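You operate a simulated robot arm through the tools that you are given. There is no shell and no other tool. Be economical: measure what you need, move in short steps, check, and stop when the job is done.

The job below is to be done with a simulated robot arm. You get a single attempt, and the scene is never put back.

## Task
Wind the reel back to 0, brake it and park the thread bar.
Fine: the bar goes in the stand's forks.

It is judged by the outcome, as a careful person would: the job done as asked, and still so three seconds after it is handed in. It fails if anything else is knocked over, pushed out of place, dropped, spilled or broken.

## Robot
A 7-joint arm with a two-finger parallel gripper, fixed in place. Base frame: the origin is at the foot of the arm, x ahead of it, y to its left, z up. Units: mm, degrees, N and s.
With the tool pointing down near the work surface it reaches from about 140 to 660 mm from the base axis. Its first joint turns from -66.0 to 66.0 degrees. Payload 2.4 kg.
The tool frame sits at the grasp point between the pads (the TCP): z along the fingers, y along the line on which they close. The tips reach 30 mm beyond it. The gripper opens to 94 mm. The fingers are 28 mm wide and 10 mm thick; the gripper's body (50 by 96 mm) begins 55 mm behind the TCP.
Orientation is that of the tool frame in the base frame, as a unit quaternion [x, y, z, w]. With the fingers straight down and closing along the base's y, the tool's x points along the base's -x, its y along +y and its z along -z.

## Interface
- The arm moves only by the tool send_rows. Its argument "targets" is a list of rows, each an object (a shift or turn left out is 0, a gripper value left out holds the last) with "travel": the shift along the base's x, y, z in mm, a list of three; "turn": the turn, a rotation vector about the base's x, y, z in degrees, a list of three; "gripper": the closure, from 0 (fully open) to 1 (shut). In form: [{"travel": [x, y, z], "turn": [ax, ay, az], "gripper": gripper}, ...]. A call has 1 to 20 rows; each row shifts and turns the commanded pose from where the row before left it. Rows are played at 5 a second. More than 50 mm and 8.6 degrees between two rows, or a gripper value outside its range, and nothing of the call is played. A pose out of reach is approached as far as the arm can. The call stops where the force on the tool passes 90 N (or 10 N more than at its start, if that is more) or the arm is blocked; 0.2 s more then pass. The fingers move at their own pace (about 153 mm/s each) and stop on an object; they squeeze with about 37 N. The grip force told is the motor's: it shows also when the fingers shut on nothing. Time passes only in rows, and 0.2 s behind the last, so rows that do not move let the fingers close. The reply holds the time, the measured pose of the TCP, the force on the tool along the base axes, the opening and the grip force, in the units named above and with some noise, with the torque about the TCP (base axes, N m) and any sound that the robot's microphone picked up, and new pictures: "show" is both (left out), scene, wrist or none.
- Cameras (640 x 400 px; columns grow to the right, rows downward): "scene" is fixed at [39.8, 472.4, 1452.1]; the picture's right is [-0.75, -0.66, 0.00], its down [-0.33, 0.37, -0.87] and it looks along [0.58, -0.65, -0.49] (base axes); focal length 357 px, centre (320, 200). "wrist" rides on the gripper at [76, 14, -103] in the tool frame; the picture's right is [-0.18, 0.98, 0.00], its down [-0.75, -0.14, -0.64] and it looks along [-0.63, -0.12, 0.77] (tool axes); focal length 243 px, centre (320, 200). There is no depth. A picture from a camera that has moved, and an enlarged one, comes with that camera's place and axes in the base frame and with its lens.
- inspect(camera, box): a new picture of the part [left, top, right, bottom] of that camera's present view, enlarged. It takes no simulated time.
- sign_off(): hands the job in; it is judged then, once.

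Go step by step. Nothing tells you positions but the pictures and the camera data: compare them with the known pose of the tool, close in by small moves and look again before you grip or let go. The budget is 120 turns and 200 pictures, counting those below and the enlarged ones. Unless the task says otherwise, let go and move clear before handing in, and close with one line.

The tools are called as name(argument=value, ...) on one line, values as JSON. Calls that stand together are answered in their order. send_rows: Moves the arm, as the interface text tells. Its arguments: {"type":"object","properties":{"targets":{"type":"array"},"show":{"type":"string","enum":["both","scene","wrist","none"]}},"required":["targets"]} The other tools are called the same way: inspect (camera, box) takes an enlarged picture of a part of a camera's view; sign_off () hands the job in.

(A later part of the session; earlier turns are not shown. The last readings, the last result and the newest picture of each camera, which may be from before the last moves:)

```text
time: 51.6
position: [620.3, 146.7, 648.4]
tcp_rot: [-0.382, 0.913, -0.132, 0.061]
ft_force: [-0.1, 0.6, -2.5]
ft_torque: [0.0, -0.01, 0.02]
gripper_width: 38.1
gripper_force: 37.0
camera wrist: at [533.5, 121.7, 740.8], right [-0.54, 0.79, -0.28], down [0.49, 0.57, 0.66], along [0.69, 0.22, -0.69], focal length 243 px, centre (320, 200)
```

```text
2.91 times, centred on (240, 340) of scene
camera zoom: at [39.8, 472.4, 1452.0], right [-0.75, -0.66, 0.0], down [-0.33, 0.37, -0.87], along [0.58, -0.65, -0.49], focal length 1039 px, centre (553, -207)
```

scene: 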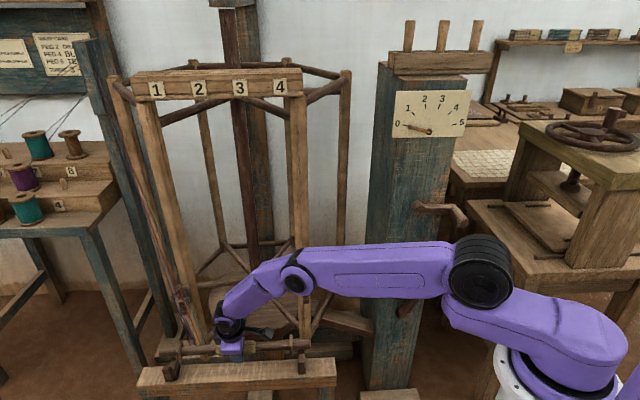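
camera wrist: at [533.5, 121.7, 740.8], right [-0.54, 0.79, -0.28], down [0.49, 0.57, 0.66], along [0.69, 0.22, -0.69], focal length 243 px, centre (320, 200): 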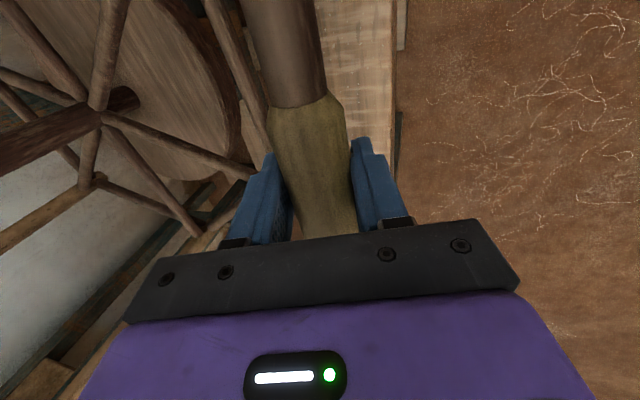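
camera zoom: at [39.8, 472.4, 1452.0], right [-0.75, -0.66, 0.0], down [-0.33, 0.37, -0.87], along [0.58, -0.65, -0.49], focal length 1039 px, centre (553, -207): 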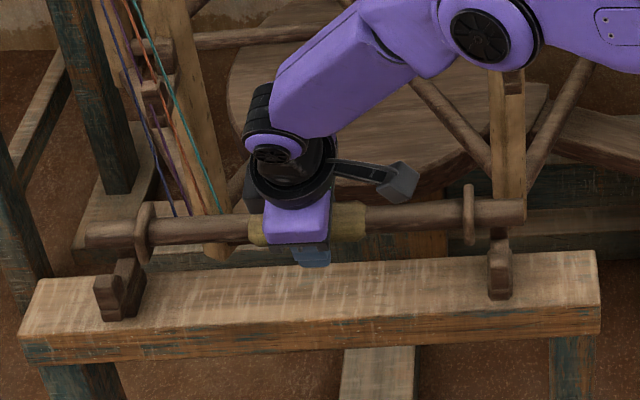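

inspect(camera="scene", box=[288, 330, 320, 380])

inspect(camera="scene", box=[155, 340, 187, 380])

```text
8.00 times, centred on (304, 355) of scene
camera zoom: at [39.8, 472.4, 1452.0], right [-0.75, -0.66, 0.0], down [-0.33, 0.37, -0.87], along [0.58, -0.65, -0.49], focal length 2857 px, centre (448, -1040)
```

zoom: 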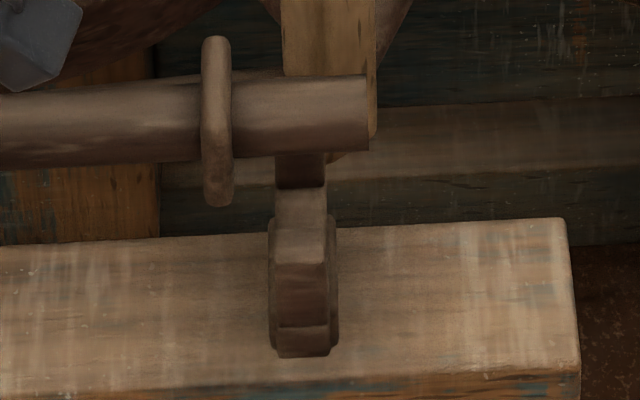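

```text
10.00 times, centred on (171, 360) of scene
camera zoom: at [39.8, 472.4, 1452.0], right [-0.75, -0.66, 0.0], down [-0.33, 0.37, -0.87], along [0.58, -0.65, -0.49], focal length 3571 px, centre (1810, -1400)
```

zoom: 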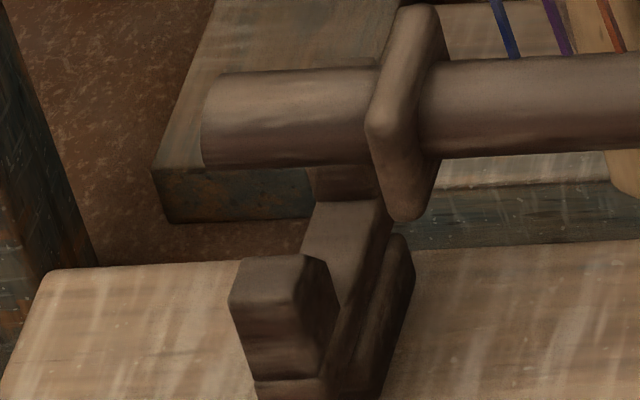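

The forks are J-shaped, with a tall back prong and a low front lip. A tilted finger would come close to the bench, so I bring the tool upright first while still clear of the forks.

send_rows(targets=[{"turn": [5.3, 5.3, 0]}, {"turn": [5.3, 5.3, 0]}, {}])

inspect(camera="scene", box=[130, 280, 350, 400])

```text
time: 52.4
position: [613.1, 144.5, 650.2]
tcp_rot: [-0.386, 0.922, -0.01, 0.013]
ft_force: [0.4, 0.7, -1.0]
ft_torque: [-0.03, 0.01, -0.01]
gripper_width: 38.0
gripper_force: 36.6
out of reach, approached as far as the arm can: row 2
camera wrist: at [546.2, 101.9, 751.3], right [-0.57, 0.82, -0.03], down [0.61, 0.44, 0.66], along [0.55, 0.36, -0.75], focal length 243 px, centre (320, 200)
```

scene: 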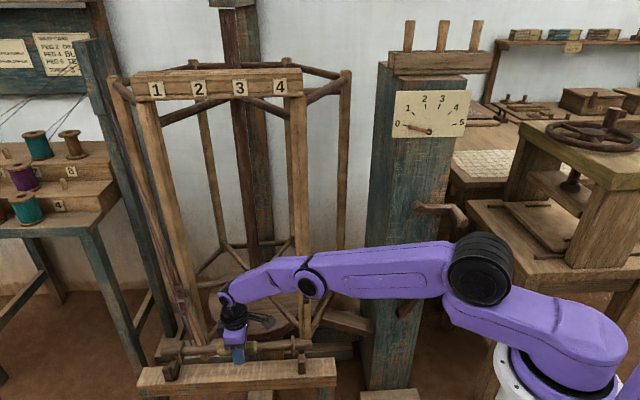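
wrist: 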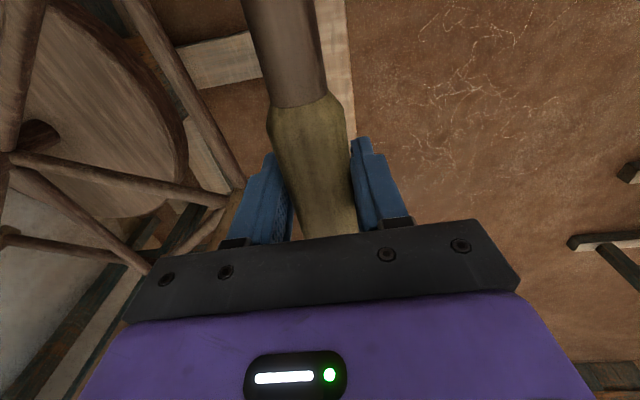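

```text
2.91 times, centred on (240, 340) of scene
camera zoom: at [39.9, 472.4, 1452.0], right [-0.75, -0.66, 0.0], down [-0.33, 0.37, -0.87], along [0.58, -0.65, -0.49], focal length 1039 px, centre (553, -207)
```

zoom: 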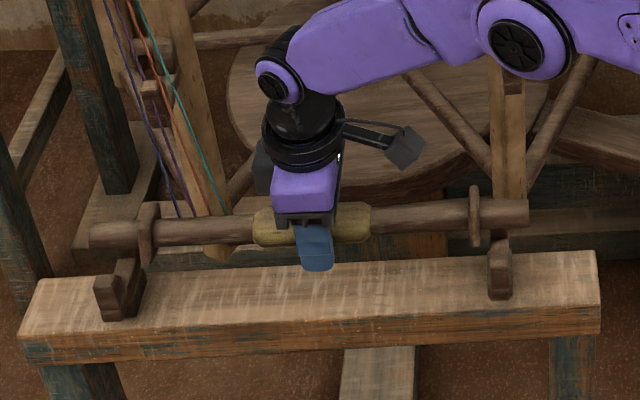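

Fully upright is just beyond reach, so I return to the tilt and will release with only a small opening. I bring the bar to just above the lip, slightly front of the valley.

send_rows(targets=[{"travel": [2, 0, 0], "turn": [-5, -5, 0]}, {"travel": [3, 0, 0], "turn": [-5, -5, 0]}, {"travel": [3.5, -0.5, -8]}, {"travel": [0, 0, -8]}, {"travel": [0, 0, -8]}, {}])

inspect(camera="scene", box=[145, 320, 205, 390])

inspect(camera="scene", box=[275, 320, 335, 390])

```text
time: 53.8
position: [620.2, 143.6, 627.3]
tcp_rot: [-0.382, 0.914, -0.125, 0.06]
ft_force: [-0.6, 0.8, -1.7]
ft_torque: [-0.01, -0.01, 0.01]
gripper_width: 38.1
gripper_force: 37.2
camera wrist: at [536.6, 118.5, 720.7], right [-0.54, 0.8, -0.27], down [0.49, 0.56, 0.66], along [0.68, 0.23, -0.7], focal length 243 px, centre (320, 200)
```

scene: 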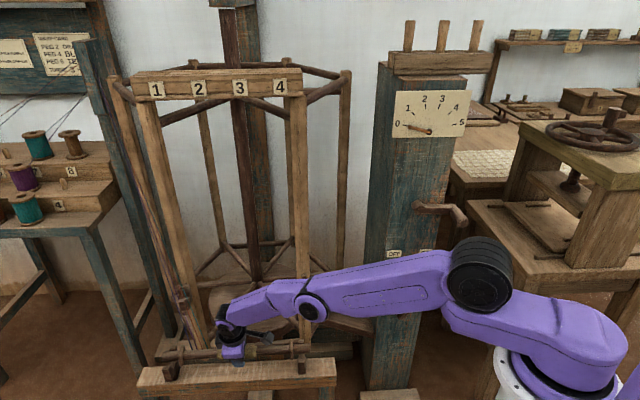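
wrist: 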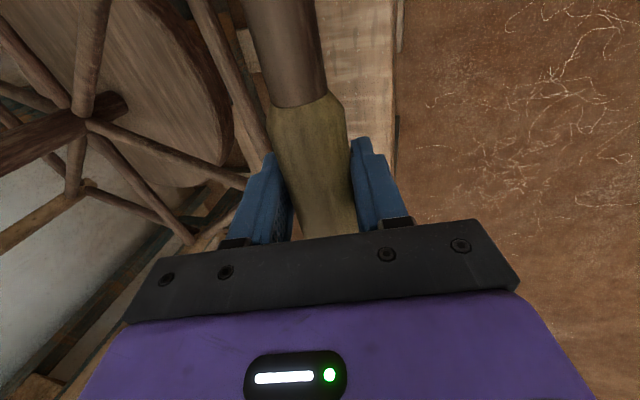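

```text
5.71 times, centred on (175, 355) of scene
camera zoom: at [39.8, 472.4, 1452.0], right [-0.75, -0.66, 0.0], down [-0.33, 0.37, -0.87], along [0.58, -0.65, -0.49], focal length 2041 px, centre (1149, -686)
```

zoom: 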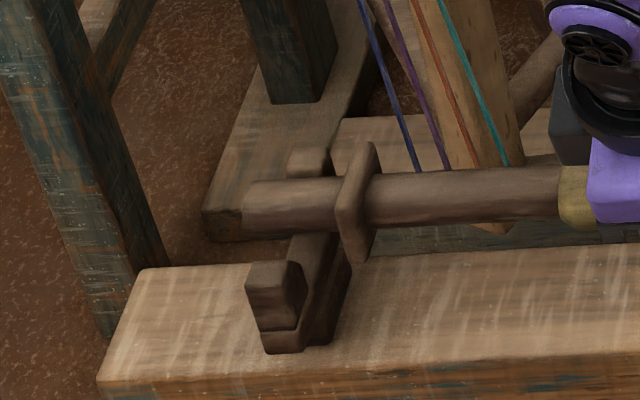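

```text
5.71 times, centred on (305, 355) of scene
camera zoom: at [39.8, 472.4, 1452.0], right [-0.75, -0.66, 0.0], down [-0.33, 0.37, -0.87], along [0.58, -0.65, -0.49], focal length 2041 px, centre (406, -686)
```

zoom: 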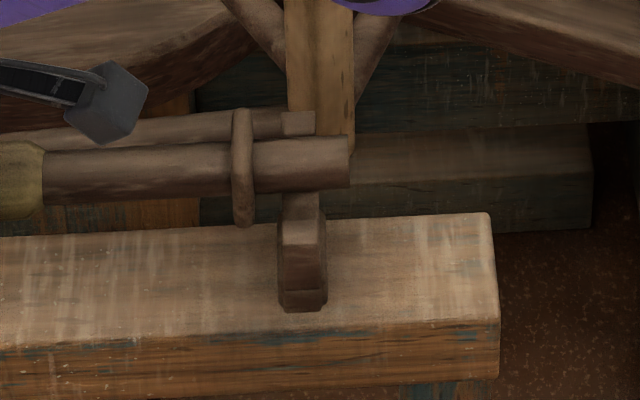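

The back prongs are now visible behind the bar. The valley centre looks about 4 mm further back, so I shift and lower gently, watching the force.

send_rows(targets=[{"travel": [1.4, -4.2, 0]}, {"travel": [0, 0, -5]}, {"travel": [0, 0, -5]}, {"travel": [0, 0, -4]}, {}])

inspect(camera="scene", box=[145, 320, 205, 390])

inspect(camera="scene", box=[275, 320, 335, 390])

```text
time: 55.0
position: [619.6, 138.8, 622.1]
tcp_rot: [-0.383, 0.913, -0.125, 0.058]
ft_force: [-0.4, 0.1, -2.6]
ft_torque: [-0.01, 0.02, 0.01]
gripper_width: 37.8
gripper_force: 36.8
out of reach, approached as far as the arm can: row 2, 3, 4
camera wrist: at [535.1, 113.0, 716.1], right [-0.54, 0.8, -0.27], down [0.49, 0.56, 0.66], along [0.68, 0.23, -0.7], focal length 243 px, centre (320, 200)
```

scene: 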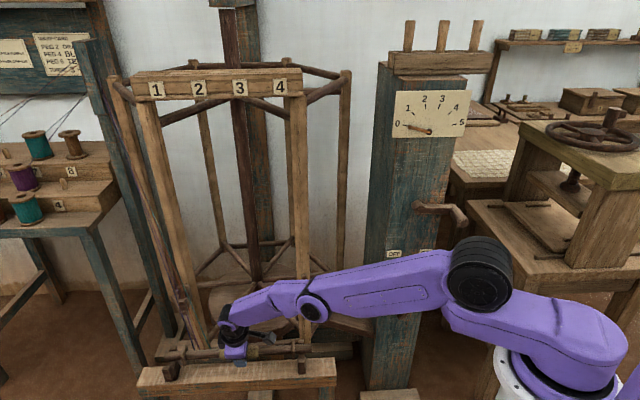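
wrist: 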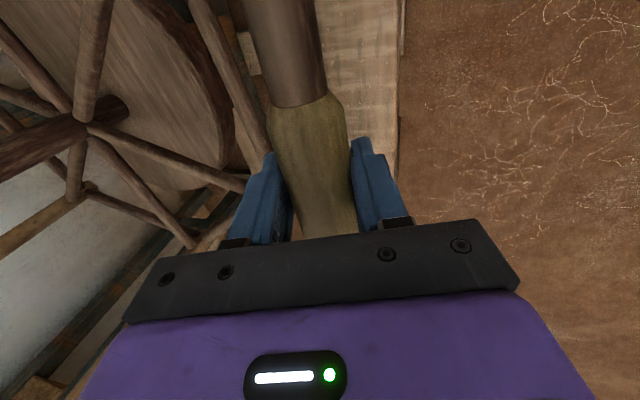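

```text
5.71 times, centred on (175, 355) of scene
camera zoom: at [39.8, 472.4, 1452.0], right [-0.75, -0.66, 0.0], down [-0.33, 0.37, -0.87], along [0.58, -0.65, -0.49], focal length 2041 px, centre (1149, -686)
```

zoom: 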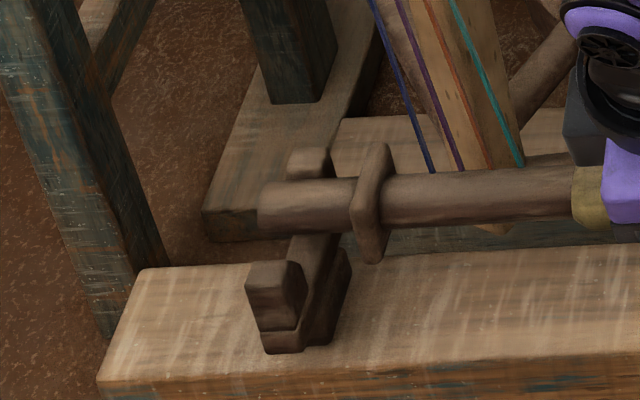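

```text
5.71 times, centred on (305, 355) of scene
camera zoom: at [39.8, 472.4, 1452.0], right [-0.75, -0.66, 0.0], down [-0.33, 0.37, -0.87], along [0.58, -0.65, -0.49], focal length 2041 px, centre (406, -686)
```

zoom: 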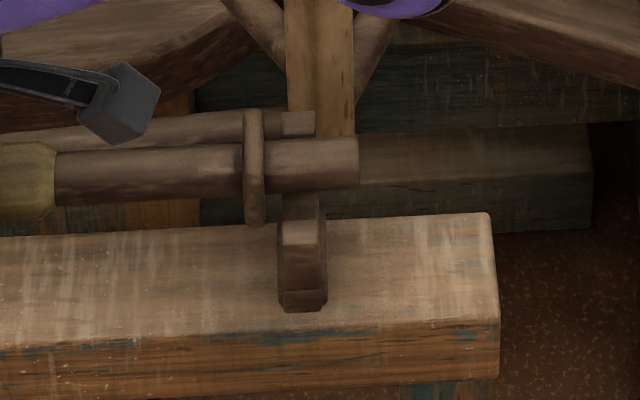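

The tilt limits how low I can go here, but the axial position is still good, with 8 mm or more of clearance on all sides. I add about 9° of tilt and continue lowering in small steps.

send_rows(targets=[{"travel": [0, 0, 1], "turn": [-3.2, -3.2, 0]}, {"travel": [0.5, -0.5, 0], "turn": [-3.2, -3.2, 0]}, {"travel": [0, 0, -4]}, {"travel": [0, 0, -4]}, {"travel": [0, 0, -4]}, {"travel": [0, 0, -4]}, {}], show="none")

inspect(camera="scene", box=[145, 320, 335, 390])

inspect(camera="scene", box=[275, 320, 335, 390])

```text
time: 56.6
position: [616.5, 137.9, 609.2]
tcp_rot: [-0.379, 0.9, -0.196, 0.09]
ft_force: [-3.8, 7.4, 3.8]
ft_torque: [-0.4, 0.33, -0.11]
gripper_width: 37.9
gripper_force: 36.3
out of reach, approached as far as the arm can: row 5
```

```text
3.37 times, centred on (240, 355) of scene
camera zoom: at [39.6, 472.5, 1452.0], right [-0.75, -0.66, 0.0], down [-0.33, 0.37, -0.87], along [0.58, -0.65, -0.49], focal length 1203 px, centre (590, -322)
```

zoom: 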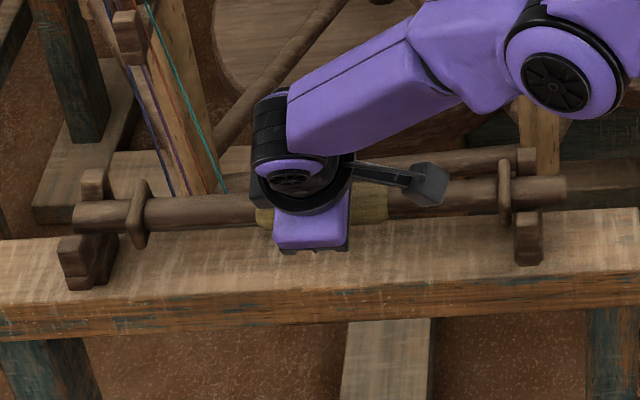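

```text
5.71 times, centred on (305, 355) of scene
camera zoom: at [39.6, 472.5, 1452.0], right [-0.75, -0.66, 0.0], down [-0.33, 0.37, -0.87], along [0.58, -0.65, -0.49], focal length 2041 px, centre (406, -686)
```

zoom: 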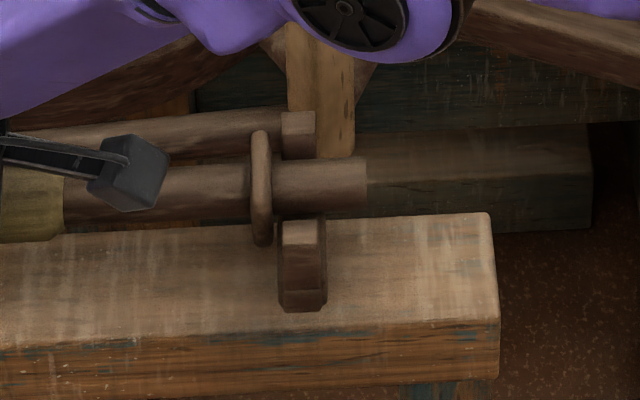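

The bar is lightly touching the back prong, and it crept about 5 mm too far to the right because of the reach limit. I rise a little, add tilt, shift it left, and lower again.

send_rows(targets=[{"travel": [-1, 1, 5]}, {"travel": [0, 0, 0], "turn": [-2.83, -2.83, 0]}, {"travel": [1, 1, 0], "turn": [-2.83, -2.83, 0]}, {"travel": [2, 2, 0]}, {"travel": [2, 2, 0]}, {"travel": [0, 0, -3]}, {"travel": [0, 0, -3]}, {"travel": [0, 0, -3]}, {}], show="none")

inspect(camera="scene", box=[145, 320, 205, 390])

inspect(camera="scene", box=[275, 320, 335, 390])

```text
time: 58.6
position: [613.1, 137.9, 607.9]
tcp_rot: [-0.371, 0.884, -0.259, 0.114]
ft_force: [1.0, 0.4, -2.9]
ft_torque: [-0.02, 0.05, 0.03]
gripper_width: 38.1
gripper_force: 37.1
out of reach, approached as far as the arm can: row 5, 7
```

```text
5.71 times, centred on (175, 355) of scene
camera zoom: at [39.8, 472.4, 1452.0], right [-0.75, -0.66, 0.0], down [-0.33, 0.37, -0.87], along [0.58, -0.65, -0.49], focal length 2041 px, centre (1149, -686)
```

zoom: 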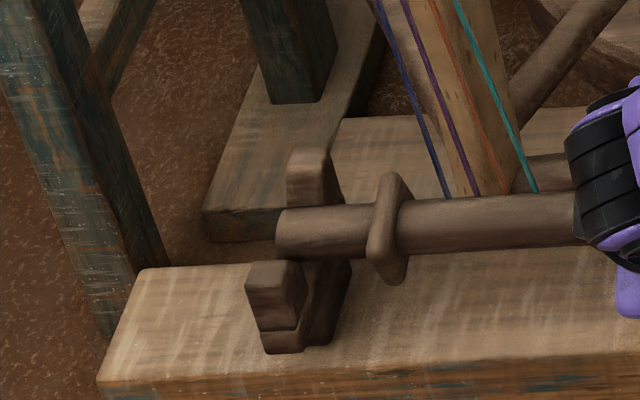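

```text
5.71 times, centred on (305, 355) of scene
camera zoom: at [39.8, 472.4, 1452.0], right [-0.75, -0.66, 0.0], down [-0.33, 0.37, -0.87], along [0.58, -0.65, -0.49], focal length 2041 px, centre (406, -686)
```

zoom: 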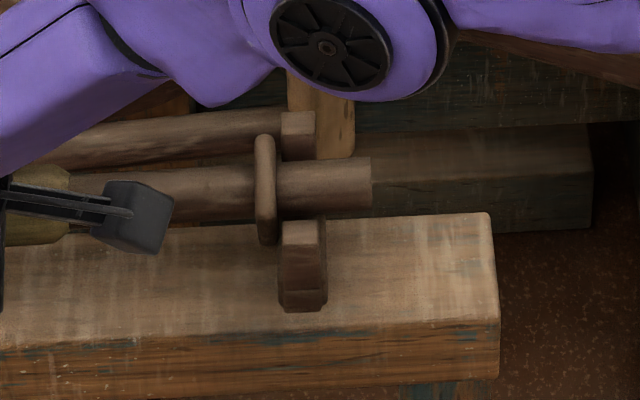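

More tilt doesn't help, because the limit is arm stretch. The clean fix is to set the bar back on the reel hooks and re-grip it nearer its right side, which is closer to me. First I raise and restore the earlier orientation.

send_rows(targets=[{"travel": [-2, 2, 15]}, {"travel": [0, 0, 25]}, {"travel": [3, 0, 30], "turn": [3.82, 3.82, 0]}, {"travel": [4, 0, 30], "turn": [3.82, 3.82, 0]}, {"travel": [4, 0, 20], "turn": [3.82, 3.82, 0]}, {"travel": [4, -1, 15], "turn": [0, 0, 3.4]}, {}], show="scene")

```text
time: 60.2
position: [626.2, 139.4, 743.8]
tcp_rot: [-0.41, 0.901, -0.13, 0.065]
ft_force: [-0.9, 0.8, -2.8]
ft_torque: [-0.03, 0.01, 0.02]
gripper_width: 37.8
gripper_force: 36.9
```

scene: 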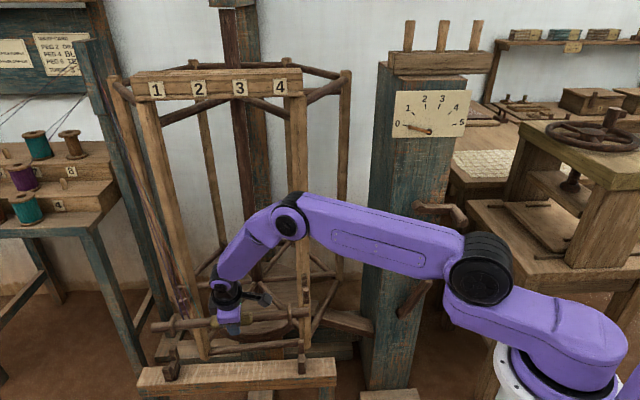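

The pose matches the earlier one to within a millimetre, so I retrace the path back to above the hooks.

send_rows(targets=[{"travel": [-4, -14, 20]}, {"travel": [2, -22, 8]}, {"travel": [10, -22, 0]}, {"travel": [19, -16.5, 0]}, {"travel": [19, -16.5, 0]}, {"travel": [15.3, -11.3, 0]}, {}], show="none")

inspect(camera="scene", box=[150, 200, 330, 330])

```text
time: 61.8
position: [687.7, 38.5, 771.4]
tcp_rot: [-0.409, 0.901, -0.13, 0.065]
ft_force: [-0.4, -0.7, -2.6]
ft_torque: [-0.01, 0.02, 0.02]
gripper_width: 38.0
gripper_force: 37.4
```

```text
3.08 times, centred on (240, 265) of scene
camera zoom: at [39.9, 472.4, 1452.1], right [-0.75, -0.66, 0.0], down [-0.33, 0.37, -0.87], along [0.58, -0.65, -0.49], focal length 1099 px, centre (566, 0)
```

zoom: 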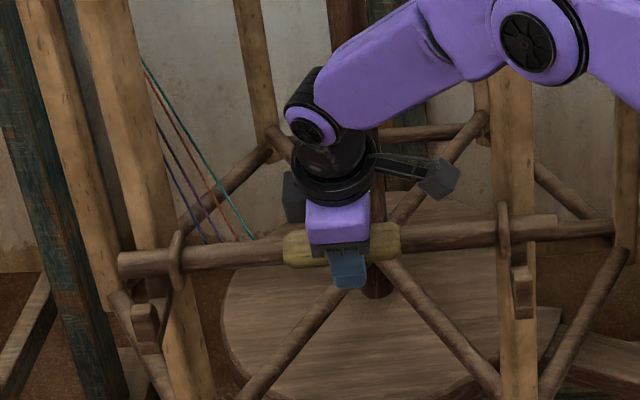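

Same view as before. I lower it into the hooks gently to the original height.

send_rows(targets=[{"travel": [0, 0, -12]}, {"travel": [0, 0, -12]}, {"travel": [0, 0, -10]}, {"travel": [0, 0, -8]}, {"travel": [0, 0, -6]}, {}], show="none")

inspect(camera="scene", box=[150, 200, 330, 330])

```text
time: 63.2
position: [690.4, 37.9, 723.3]
tcp_rot: [-0.409, 0.901, -0.13, 0.067]
ft_force: [0.9, 0.3, 2.8]
ft_torque: [0.63, -0.58, 0.03]
gripper_width: 37.9
gripper_force: 37.7
```

```text
3.08 times, centred on (240, 265) of scene
camera zoom: at [39.7, 472.3, 1452.1], right [-0.75, -0.66, 0.0], down [-0.33, 0.37, -0.87], along [0.58, -0.65, -0.49], focal length 1099 px, centre (566, 0)
```

zoom: 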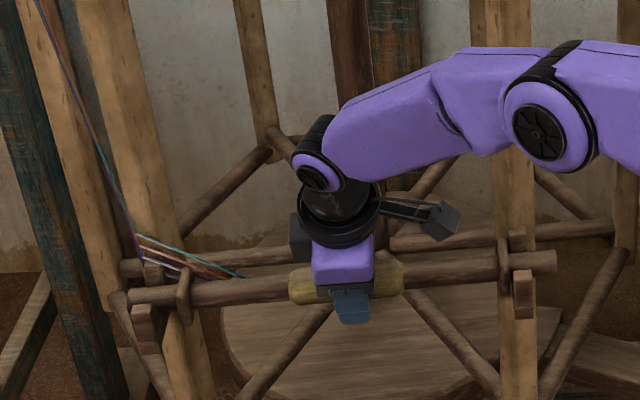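

send_rows(targets=[{"travel": [-2, 0.5, -1.5]}, {"travel": [-1, 0, -1.5]}, {}], show="none")

inspect(camera="scene", box=[150, 200, 330, 330])

```text
time: 64.0
position: [687.3, 37.8, 722.1]
tcp_rot: [-0.409, 0.901, -0.13, 0.067]
ft_force: [5.5, 0.7, 15.0]
ft_torque: [-0.15, 0.06, -0.32]
gripper_width: 37.9
gripper_force: 36.9
```

```text
3.08 times, centred on (240, 265) of scene
camera zoom: at [39.6, 472.4, 1452.1], right [-0.75, -0.66, 0.0], down [-0.33, 0.37, -0.87], along [0.58, -0.65, -0.49], focal length 1099 px, centre (566, 0)
```

zoom: 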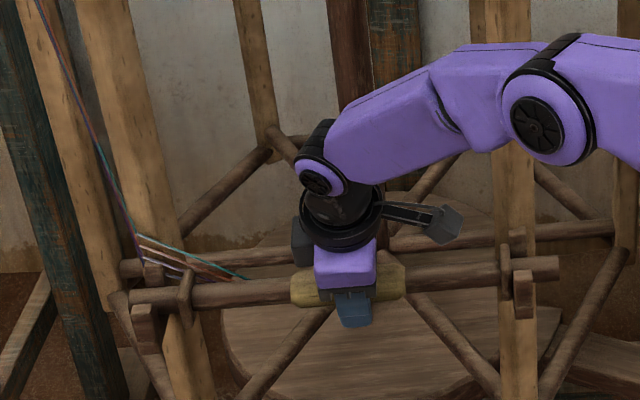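

The bar is seated again, with the load taken by the hooks. I open, slide 30 mm right along the grip, and re-grip there.

send_rows(targets=[{"gripper": 0.5}, {"gripper": 0.3}, {}, {"travel": [-6.6, -7.5, 0]}, {"travel": [-6.6, -7.5, 0]}, {"travel": [-6.6, -7.5, 0]}, {}], show="wrist")

inspect(camera="scene", box=[150, 200, 330, 330])

```text
time: 65.6
position: [665.6, 14.7, 722.5]
tcp_rot: [-0.408, 0.901, -0.13, 0.064]
ft_force: [-0.2, 0.5, -0.2]
ft_torque: [-0.02, -0.01, -0.01]
gripper_width: 65.9
gripper_force: 0.1
camera wrist: at [581.8, -14.6, 814.8], right [-0.59, 0.76, -0.28], down [0.45, 0.59, 0.66], along [0.67, 0.26, -0.69], focal length 243 px, centre (320, 200)
```

wrist: 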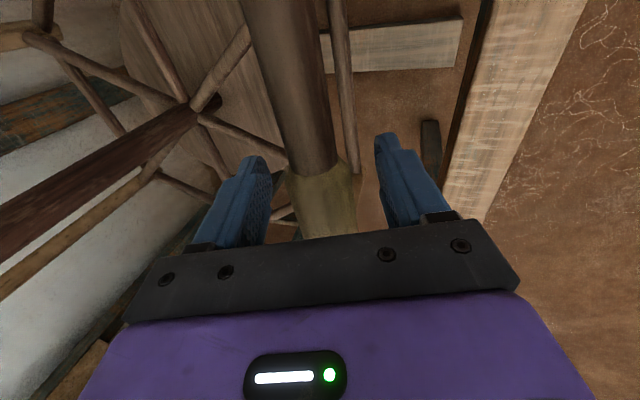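

```text
3.08 times, centred on (240, 265) of scene
camera zoom: at [39.8, 472.4, 1452.1], right [-0.75, -0.66, 0.0], down [-0.33, 0.37, -0.87], along [0.58, -0.65, -0.49], focal length 1099 px, centre (566, 0)
```

zoom: 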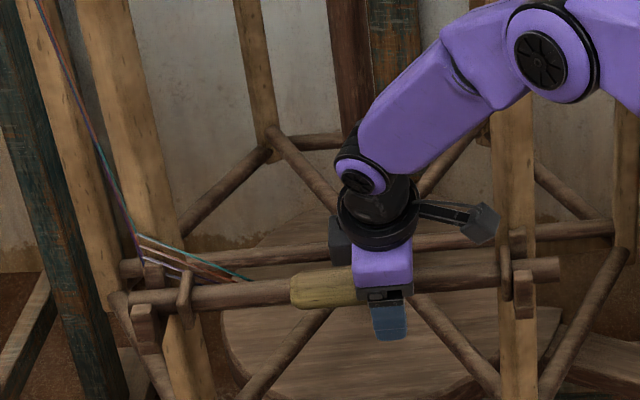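

I back off 5 mm so the pads sit fully on the yellow grip, then close.

send_rows(targets=[{"travel": [3.3, 3.8, 0]}, {"gripper": 0.6}, {"gripper": 1}, {}, {}, {"travel": [0, 0, 8]}, {"travel": [0, 0, 10]}, {"travel": [0, 0, 15]}, {"travel": [0, 0, 17]}, {}], show="none")

inspect(camera="scene", box=[150, 200, 330, 330])

```text
time: 67.8
position: [668.5, 19.3, 772.2]
tcp_rot: [-0.408, 0.901, -0.131, 0.064]
ft_force: [0.3, 0.0, -1.5]
ft_torque: [-0.05, 0.07, 0.0]
gripper_width: 38.0
gripper_force: 37.2
```

```text
3.08 times, centred on (240, 265) of scene
camera zoom: at [39.8, 472.4, 1452.1], right [-0.75, -0.66, 0.0], down [-0.33, 0.37, -0.87], along [0.58, -0.65, -0.49], focal length 1099 px, centre (566, 0)
```

zoom: 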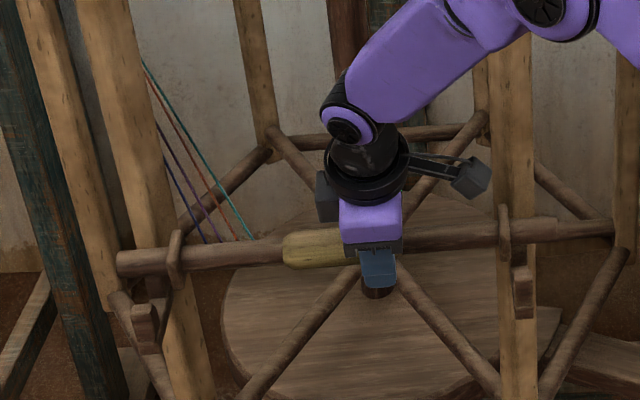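

Level and secure. I carry it out and over to the forks again with the yaw correction, down to 40–50 mm above the lip.

send_rows(targets=[{"travel": [-18, 16, 2]}, {"travel": [-18, 16, 0]}, {"travel": [-18, 16, 0]}, {"travel": [-5, 20, 0]}, {"travel": [-5, 20, -5], "turn": [0, 0, -1.7]}, {"travel": [-3.8, 16.9, -20], "turn": [0, 0, -1.7]}, {"travel": [0, 0, -30]}, {"travel": [0, 0, -30]}, {"travel": [0, 0, -30]}, {}], show="none")

inspect(camera="scene", box=[130, 280, 350, 400])

```text
time: 70.0
position: [598.9, 125.0, 659.1]
tcp_rot: [-0.382, 0.913, -0.132, 0.062]
ft_force: [0.5, 0.6, -2.7]
ft_torque: [-0.05, 0.04, -0.01]
gripper_width: 38.3
gripper_force: 36.7
```

```text
2.91 times, centred on (240, 340) of scene
camera zoom: at [39.8, 472.4, 1452.0], right [-0.75, -0.66, 0.0], down [-0.33, 0.37, -0.87], along [0.58, -0.65, -0.49], focal length 1039 px, centre (553, -207)
```

zoom: 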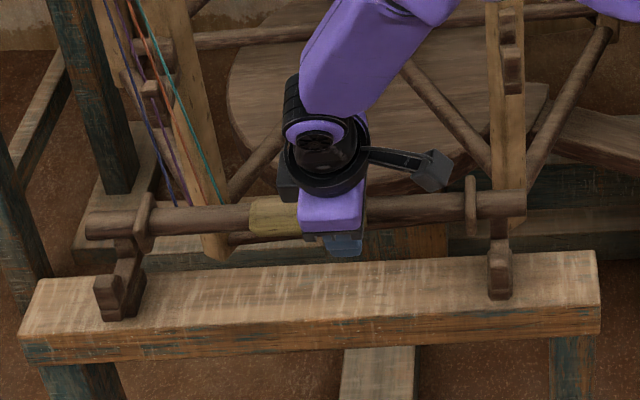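

The bar is parallel to the bench and centred. I lower it to just above the lip and check both ends.

send_rows(targets=[{"travel": [0.7, -0.7, -15]}, {"travel": [0, 0, -15]}, {"travel": [0, 0, -10]}, {"travel": [0, 0, -5]}, {}], show="none")

inspect(camera="scene", box=[145, 320, 205, 390])

inspect(camera="scene", box=[275, 320, 335, 390])

```text
time: 71.2
position: [600.6, 122.8, 612.9]
tcp_rot: [-0.382, 0.913, -0.132, 0.061]
ft_force: [0.2, 0.2, -2.4]
ft_torque: [-0.06, 0.03, 0.01]
gripper_width: 38.1
gripper_force: 37.1
```

```text
5.71 times, centred on (175, 355) of scene
camera zoom: at [39.8, 472.4, 1452.0], right [-0.75, -0.66, 0.0], down [-0.33, 0.37, -0.87], along [0.58, -0.65, -0.49], focal length 2041 px, centre (1149, -686)
```

zoom: 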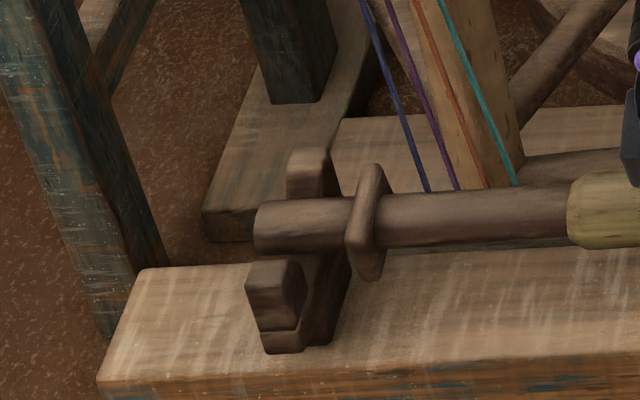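

```text
5.71 times, centred on (305, 355) of scene
camera zoom: at [39.8, 472.4, 1452.0], right [-0.75, -0.66, 0.0], down [-0.33, 0.37, -0.87], along [0.58, -0.65, -0.49], focal length 2041 px, centre (406, -686)
```

zoom: 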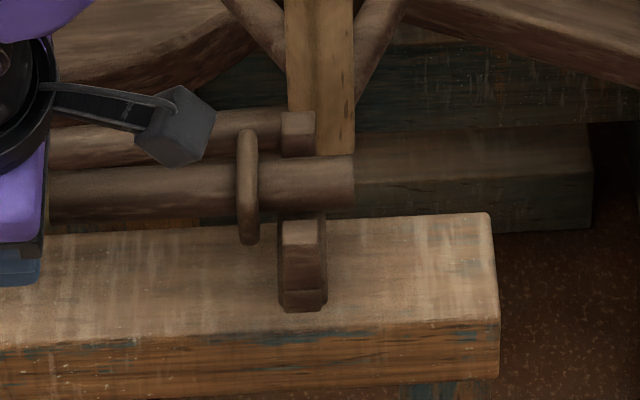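

All four axial gaps are about 10–14 mm, so it's well centred. I lower in 3 mm steps, watching the force.

send_rows(targets=[{"travel": [0, 0, -3]}, {"travel": [0, 0, -3]}, {"travel": [0, 0, -3]}, {}], show="none")

inspect(camera="scene", box=[285, 335, 325, 380])

```text
time: 72.2
position: [602.2, 124.3, 604.1]
tcp_rot: [-0.382, 0.913, -0.132, 0.06]
ft_force: [-6.8, 4.0, 1.1]
ft_torque: [-0.16, 0.15, -0.55]
gripper_width: 38.0
gripper_force: 36.9
```

```text
8.89 times, centred on (305, 358) of scene
camera zoom: at [39.7, 472.4, 1452.0], right [-0.75, -0.66, 0.0], down [-0.33, 0.37, -0.87], along [0.58, -0.65, -0.49], focal length 3174 px, centre (453, -1200)
```

zoom: 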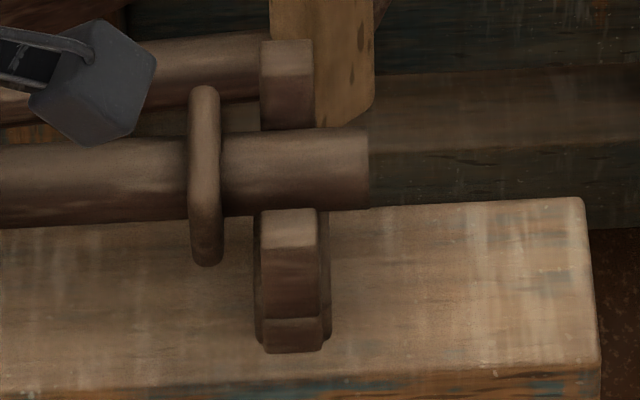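

Light contact on the back prong at the right side. I shift out 2 mm and continue down.

send_rows(targets=[{"travel": [-1.6, 1.6, 0], "turn": [0, 0, -0.3]}, {"travel": [0, 0, -3]}, {"travel": [0, 0, -3]}, {}], show="none")

inspect(camera="scene", box=[285, 335, 325, 380])

inspect(camera="scene", box=[150, 335, 195, 385])

```text
time: 73.2
position: [602.9, 124.7, 600.5]
tcp_rot: [-0.379, 0.914, -0.133, 0.064]
ft_force: [-9.8, -4.1, 38.2]
ft_torque: [-0.49, 0.04, -0.16]
gripper_width: 38.1
gripper_force: 36.8
```

```text
8.89 times, centred on (305, 358) of scene
camera zoom: at [38.9, 472.2, 1452.2], right [-0.75, -0.66, 0.0], down [-0.33, 0.37, -0.87], along [0.58, -0.65, -0.49], focal length 3174 px, centre (453, -1200)
```

zoom: 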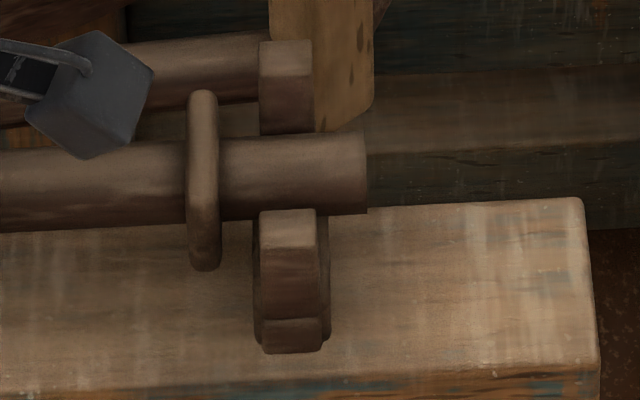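

```text
8.00 times, centred on (172, 360) of scene
camera zoom: at [38.9, 472.2, 1452.2], right [-0.75, -0.66, 0.0], down [-0.33, 0.37, -0.87], along [0.58, -0.65, -0.49], focal length 2857 px, centre (1500, -1080)
```

zoom: 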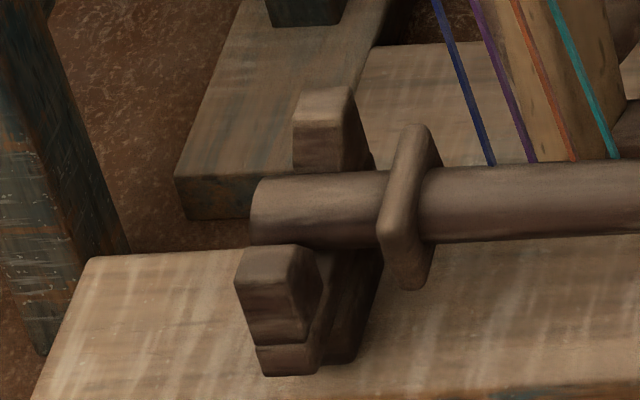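

Contact on both forks at z≈600, with about 38 N up and little torque. The bar sits on the valley floor behind the lip, just in front of the back prongs. I relieve the load and open a little.

send_rows(targets=[{"travel": [0, 0, 2]}, {}, {"gripper": 0.52}, {}, {}], show="none")

inspect(camera="scene", box=[145, 310, 335, 390])

```text
time: 74.4
position: [600.2, 125.5, 599.4]
tcp_rot: [-0.38, 0.914, -0.132, 0.061]
ft_force: [0.9, 1.2, 0.0]
ft_torque: [-0.01, 0.01, 0.0]
gripper_width: 44.9
gripper_force: 0.0
```

```text
3.37 times, centred on (240, 350) of scene
camera zoom: at [39.8, 472.4, 1452.1], right [-0.75, -0.66, 0.0], down [-0.33, 0.37, -0.87], along [0.58, -0.65, -0.49], focal length 1203 px, centre (590, -305)
```

zoom: 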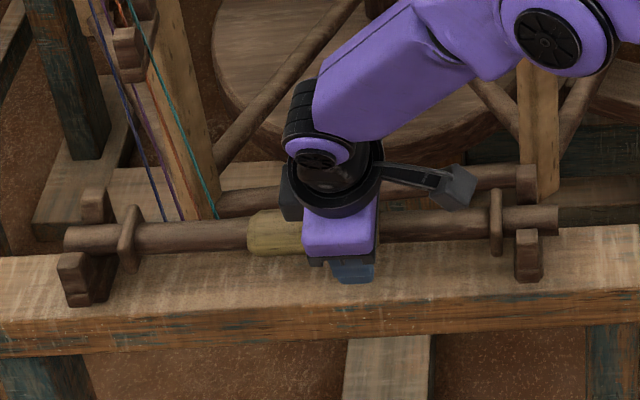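

Released with zero force, and the bar is resting in both forks. I open a bit more and withdraw along the tool axis.

send_rows(targets=[{"gripper": 0.4}, {}, {"travel": [-2, 2, 10]}, {"travel": [-4, 4, 19]}, {"travel": [-6, 6, 29]}, {"travel": [-7, 7, 35]}, {"travel": [-10, 10, 40]}, {"travel": [-20, 5, 40]}, {}], show="scene")

inspect(camera="scene", box=[145, 310, 335, 390])

inspect(camera="scene", box=[285, 335, 325, 380])

inspect(camera="scene", box=[150, 335, 195, 385])

inspect(camera="scene", box=[380, 80, 480, 145])

```text
time: 76.4
position: [551.3, 160.1, 768.2]
tcp_rot: [-0.38, 0.914, -0.131, 0.061]
ft_force: [-1.0, 0.8, 0.8]
ft_torque: [0.01, 0.0, 0.0]
gripper_width: 56.7
gripper_force: 0.0
```

scene: 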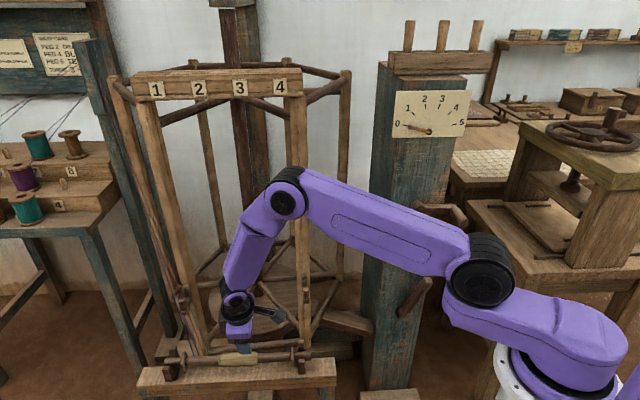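

```text
3.37 times, centred on (240, 350) of scene
camera zoom: at [39.8, 472.4, 1452.1], right [-0.75, -0.66, 0.0], down [-0.33, 0.37, -0.87], along [0.58, -0.65, -0.49], focal length 1203 px, centre (590, -305)
```

zoom: 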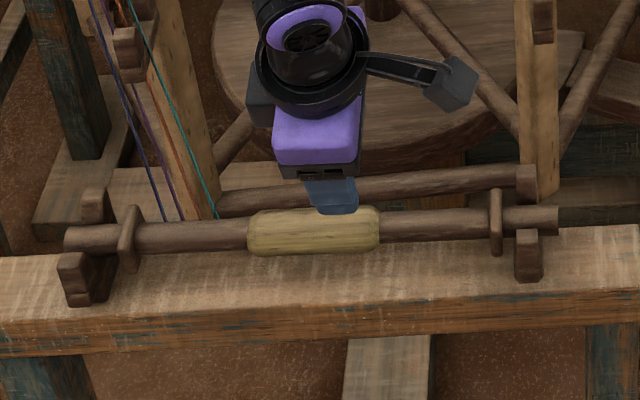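

```text
8.89 times, centred on (305, 358) of scene
camera zoom: at [39.8, 472.4, 1452.1], right [-0.75, -0.66, 0.0], down [-0.33, 0.37, -0.87], along [0.58, -0.65, -0.49], focal length 3174 px, centre (453, -1200)
```

zoom: 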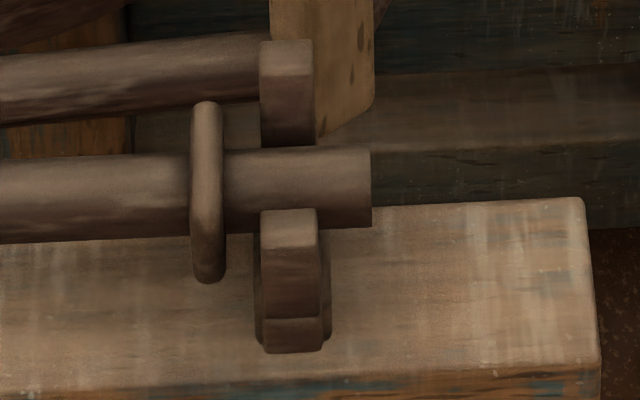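

```text
8.00 times, centred on (172, 360) of scene
camera zoom: at [39.8, 472.4, 1452.1], right [-0.75, -0.66, 0.0], down [-0.33, 0.37, -0.87], along [0.58, -0.65, -0.49], focal length 2857 px, centre (1500, -1080)
```

zoom: 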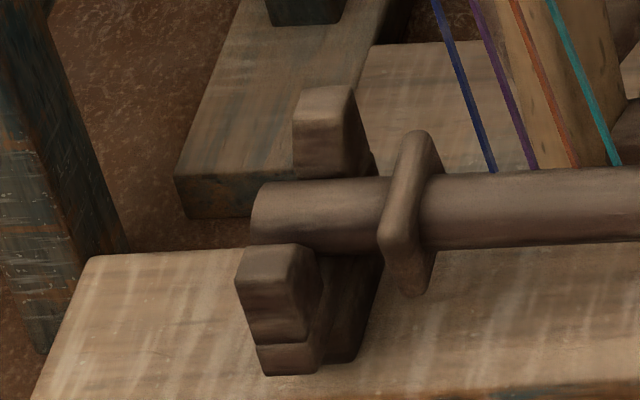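

```text
6.15 times, centred on (430, 112) of scene
camera zoom: at [39.8, 472.4, 1452.1], right [-0.75, -0.66, 0.0], down [-0.33, 0.37, -0.87], along [0.58, -0.65, -0.49], focal length 2198 px, centre (-357, 738)
```

zoom: 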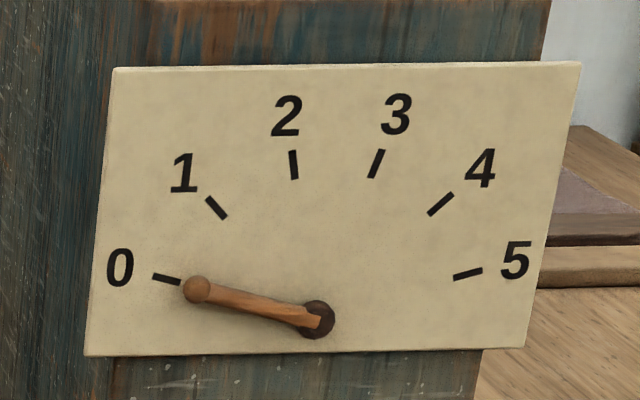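

The right end settled lower, clearly behind its lip. The left end looks a few millimetres higher, so I check it with the wrist camera.

inspect(camera="wrist", box=[120, 0, 520, 250])

```text
1.60 times, centred on (320, 125) of wrist
camera zoom: at [466.2, 135.0, 862.0], right [-0.54, 0.8, -0.28], down [0.49, 0.56, 0.66], along [0.69, 0.22, -0.69], focal length 388 px, centre (320, 320)
```

zoom: 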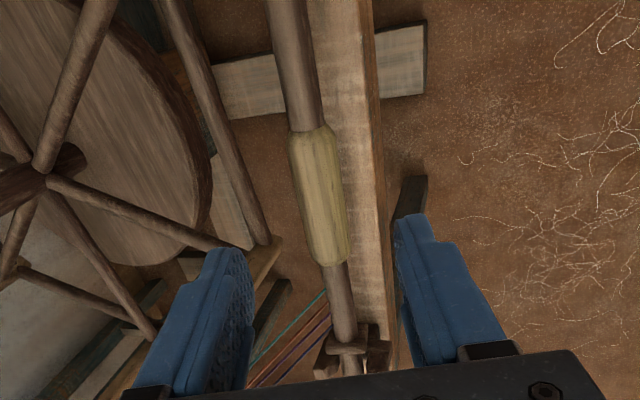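

send_rows(targets=[{"travel": [-20, -15, 30], "turn": [5, 5, 0]}, {"travel": [-20, -15, 30], "turn": [5, 5, 0]}, {"travel": [-20, -15, 30]}, {}], show="none")

inspect(camera="wrist", box=[210, 60, 390, 240])

inspect(camera="scene", box=[160, 340, 184, 375])

```text
time: 77.4
position: [492.8, 113.2, 859.4]
tcp_rot: [-0.383, 0.924, -0.018, 0.015]
ft_force: [0.4, -1.0, 0.5]
ft_torque: [0.01, 0.0, 0.0]
gripper_width: 56.3
gripper_force: 0.1
```

```text
2.22 times, centred on (300, 150) of wrist
camera zoom: at [423.6, 71.0, 960.1], right [-0.56, 0.82, -0.04], down [0.61, 0.45, 0.66], along [0.56, 0.35, -0.75], focal length 539 px, centre (364, 311)
```

zoom: 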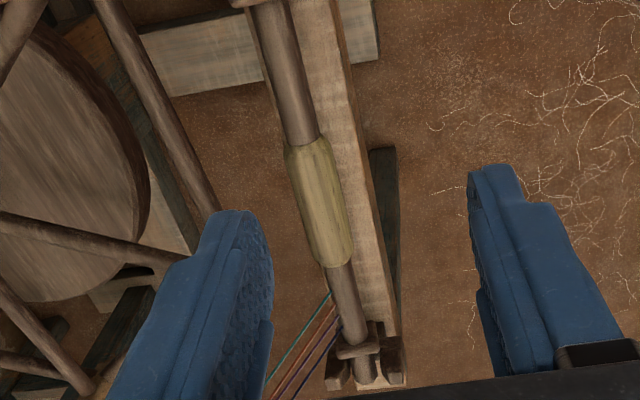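

```text
11.43 times, centred on (172, 358) of scene
camera zoom: at [39.8, 472.4, 1452.1], right [-0.75, -0.66, 0.0], down [-0.33, 0.37, -0.87], along [0.58, -0.65, -0.49], focal length 4081 px, centre (2011, -1600)
```

zoom: 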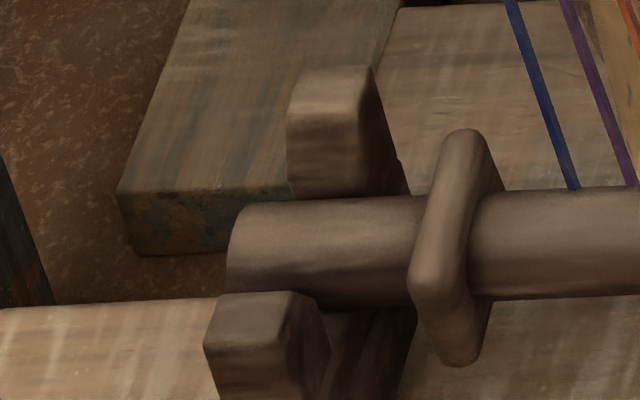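

The bar lies between the prongs of both forks, but the left end seems 3–5 mm short of the bottom, caught at the back. I re-grip at the same spot, lift a few millimetres, shift it slightly outward, and reseat it.

send_rows(targets=[{"travel": [20, 16, -30], "turn": [-5, -5, 0]}, {"travel": [20, 16, -30], "turn": [-5, -5, 0]}, {"travel": [18.5, 14.9, -31]}, {"travel": [20, -5, -40]}, {"travel": [10, -10, -40]}, {"travel": [7, -7, -35]}, {"travel": [6, -6, -29]}, {"travel": [4, -4, -19]}, {"travel": [1.5, -2.5, -6]}, {}], show="none")

inspect(camera="scene", box=[145, 310, 335, 390])

```text
time: 79.6
position: [600.0, 123.9, 602.1]
tcp_rot: [-0.38, 0.914, -0.132, 0.061]
ft_force: [-0.4, 0.6, 0.3]
ft_torque: [0.03, 0.02, 0.01]
gripper_width: 56.3
gripper_force: 0.1
```

```text
3.37 times, centred on (240, 350) of scene
camera zoom: at [39.8, 472.4, 1452.1], right [-0.75, -0.66, 0.0], down [-0.33, 0.37, -0.87], along [0.58, -0.65, -0.49], focal length 1203 px, centre (590, -305)
```

zoom: 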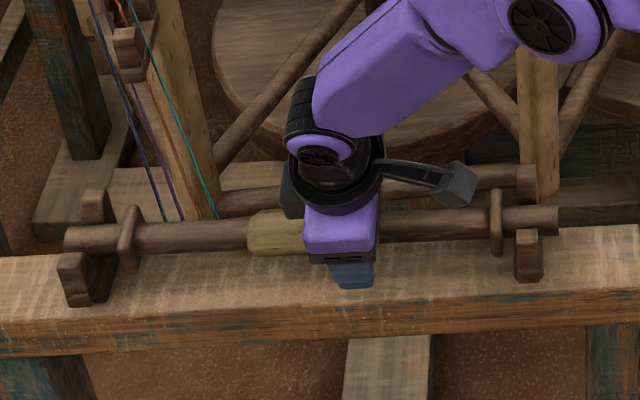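

send_rows(targets=[{"gripper": 0.6}, {"gripper": 1}, {}, {}], show="none")

```text
time: 80.6
position: [599.0, 124.0, 602.6]
tcp_rot: [-0.379, 0.914, -0.132, 0.06]
ft_force: [-0.6, 1.1, -0.4]
ft_torque: [0.03, 0.01, -0.05]
gripper_width: 37.9
gripper_force: 37.1
```

send_rows(targets=[{"travel": [0, 0, 4]}, {"travel": [-1.5, 1.5, 0]}, {"travel": [0, 0, -2]}, {"travel": [0, 0, -2]}, {"travel": [0, 0, -2]}, {}], show="none")

inspect(camera="scene", box=[160, 340, 184, 375])

```text
time: 82.0
position: [597.6, 128.0, 601.8]
tcp_rot: [-0.379, 0.914, -0.132, 0.062]
ft_force: [-8.8, -2.6, 27.4]
ft_torque: [-0.35, 0.42, -0.26]
gripper_width: 38.2
gripper_force: 36.9
```

```text
11.43 times, centred on (172, 358) of scene
camera zoom: at [39.1, 472.2, 1452.1], right [-0.75, -0.66, 0.0], down [-0.33, 0.37, -0.87], along [0.58, -0.65, -0.49], focal length 4081 px, centre (2011, -1600)
```

zoom: 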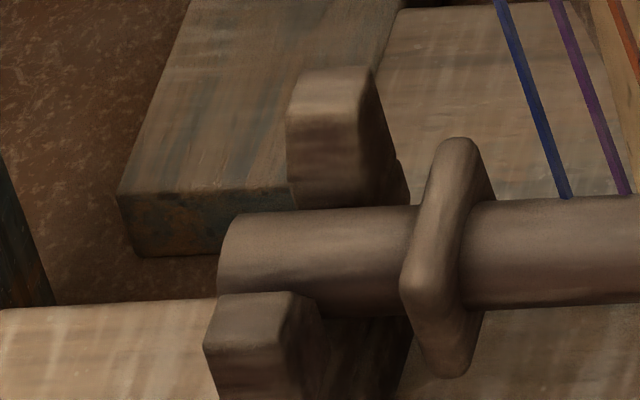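

send_rows(targets=[{"travel": [0, 0, 1]}, {}, {"gripper": 0.52}, {}, {"gripper": 0.4}, {}], show="none")

inspect(camera="scene", box=[160, 340, 184, 375])

inspect(camera="scene", box=[145, 310, 335, 390])

inspect(camera="scene", box=[285, 335, 325, 380])

```text
time: 83.4
position: [596.7, 128.9, 601.1]
tcp_rot: [-0.38, 0.914, -0.133, 0.061]
ft_force: [-0.1, -0.5, 0.3]
ft_torque: [-0.01, 0.01, -0.01]
gripper_width: 56.2
gripper_force: 0.1
```

```text
11.43 times, centred on (172, 358) of scene
camera zoom: at [39.8, 472.4, 1452.1], right [-0.75, -0.66, 0.0], down [-0.33, 0.37, -0.87], along [0.58, -0.65, -0.49], focal length 4081 px, centre (2011, -1600)
```

zoom: 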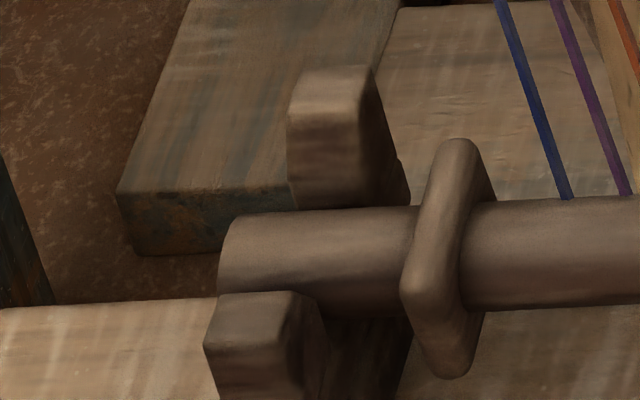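

```text
3.37 times, centred on (240, 350) of scene
camera zoom: at [39.8, 472.4, 1452.1], right [-0.75, -0.66, 0.0], down [-0.33, 0.37, -0.87], along [0.58, -0.65, -0.49], focal length 1203 px, centre (590, -305)
```

zoom: 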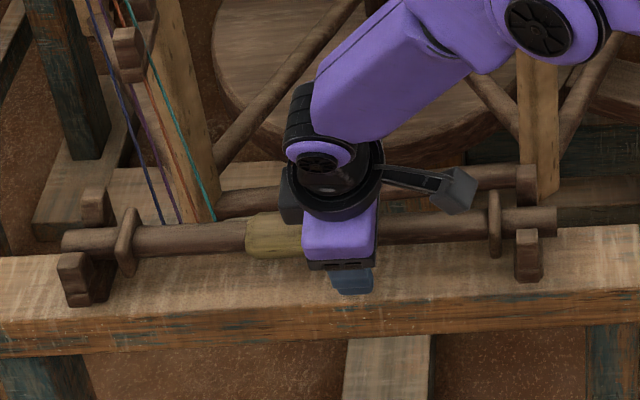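

```text
8.89 times, centred on (305, 358) of scene
camera zoom: at [39.8, 472.4, 1452.1], right [-0.75, -0.66, 0.0], down [-0.33, 0.37, -0.87], along [0.58, -0.65, -0.49], focal length 3174 px, centre (453, -1200)
```

zoom: 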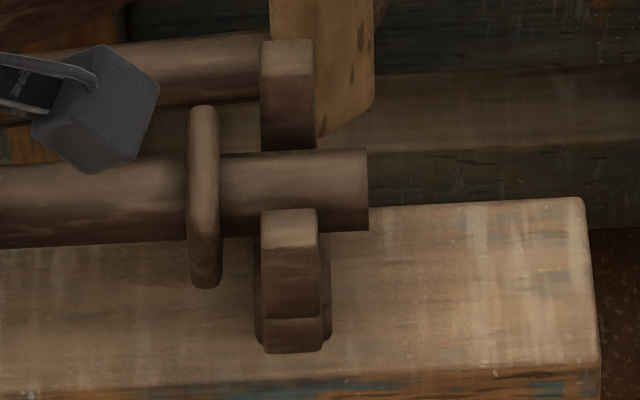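

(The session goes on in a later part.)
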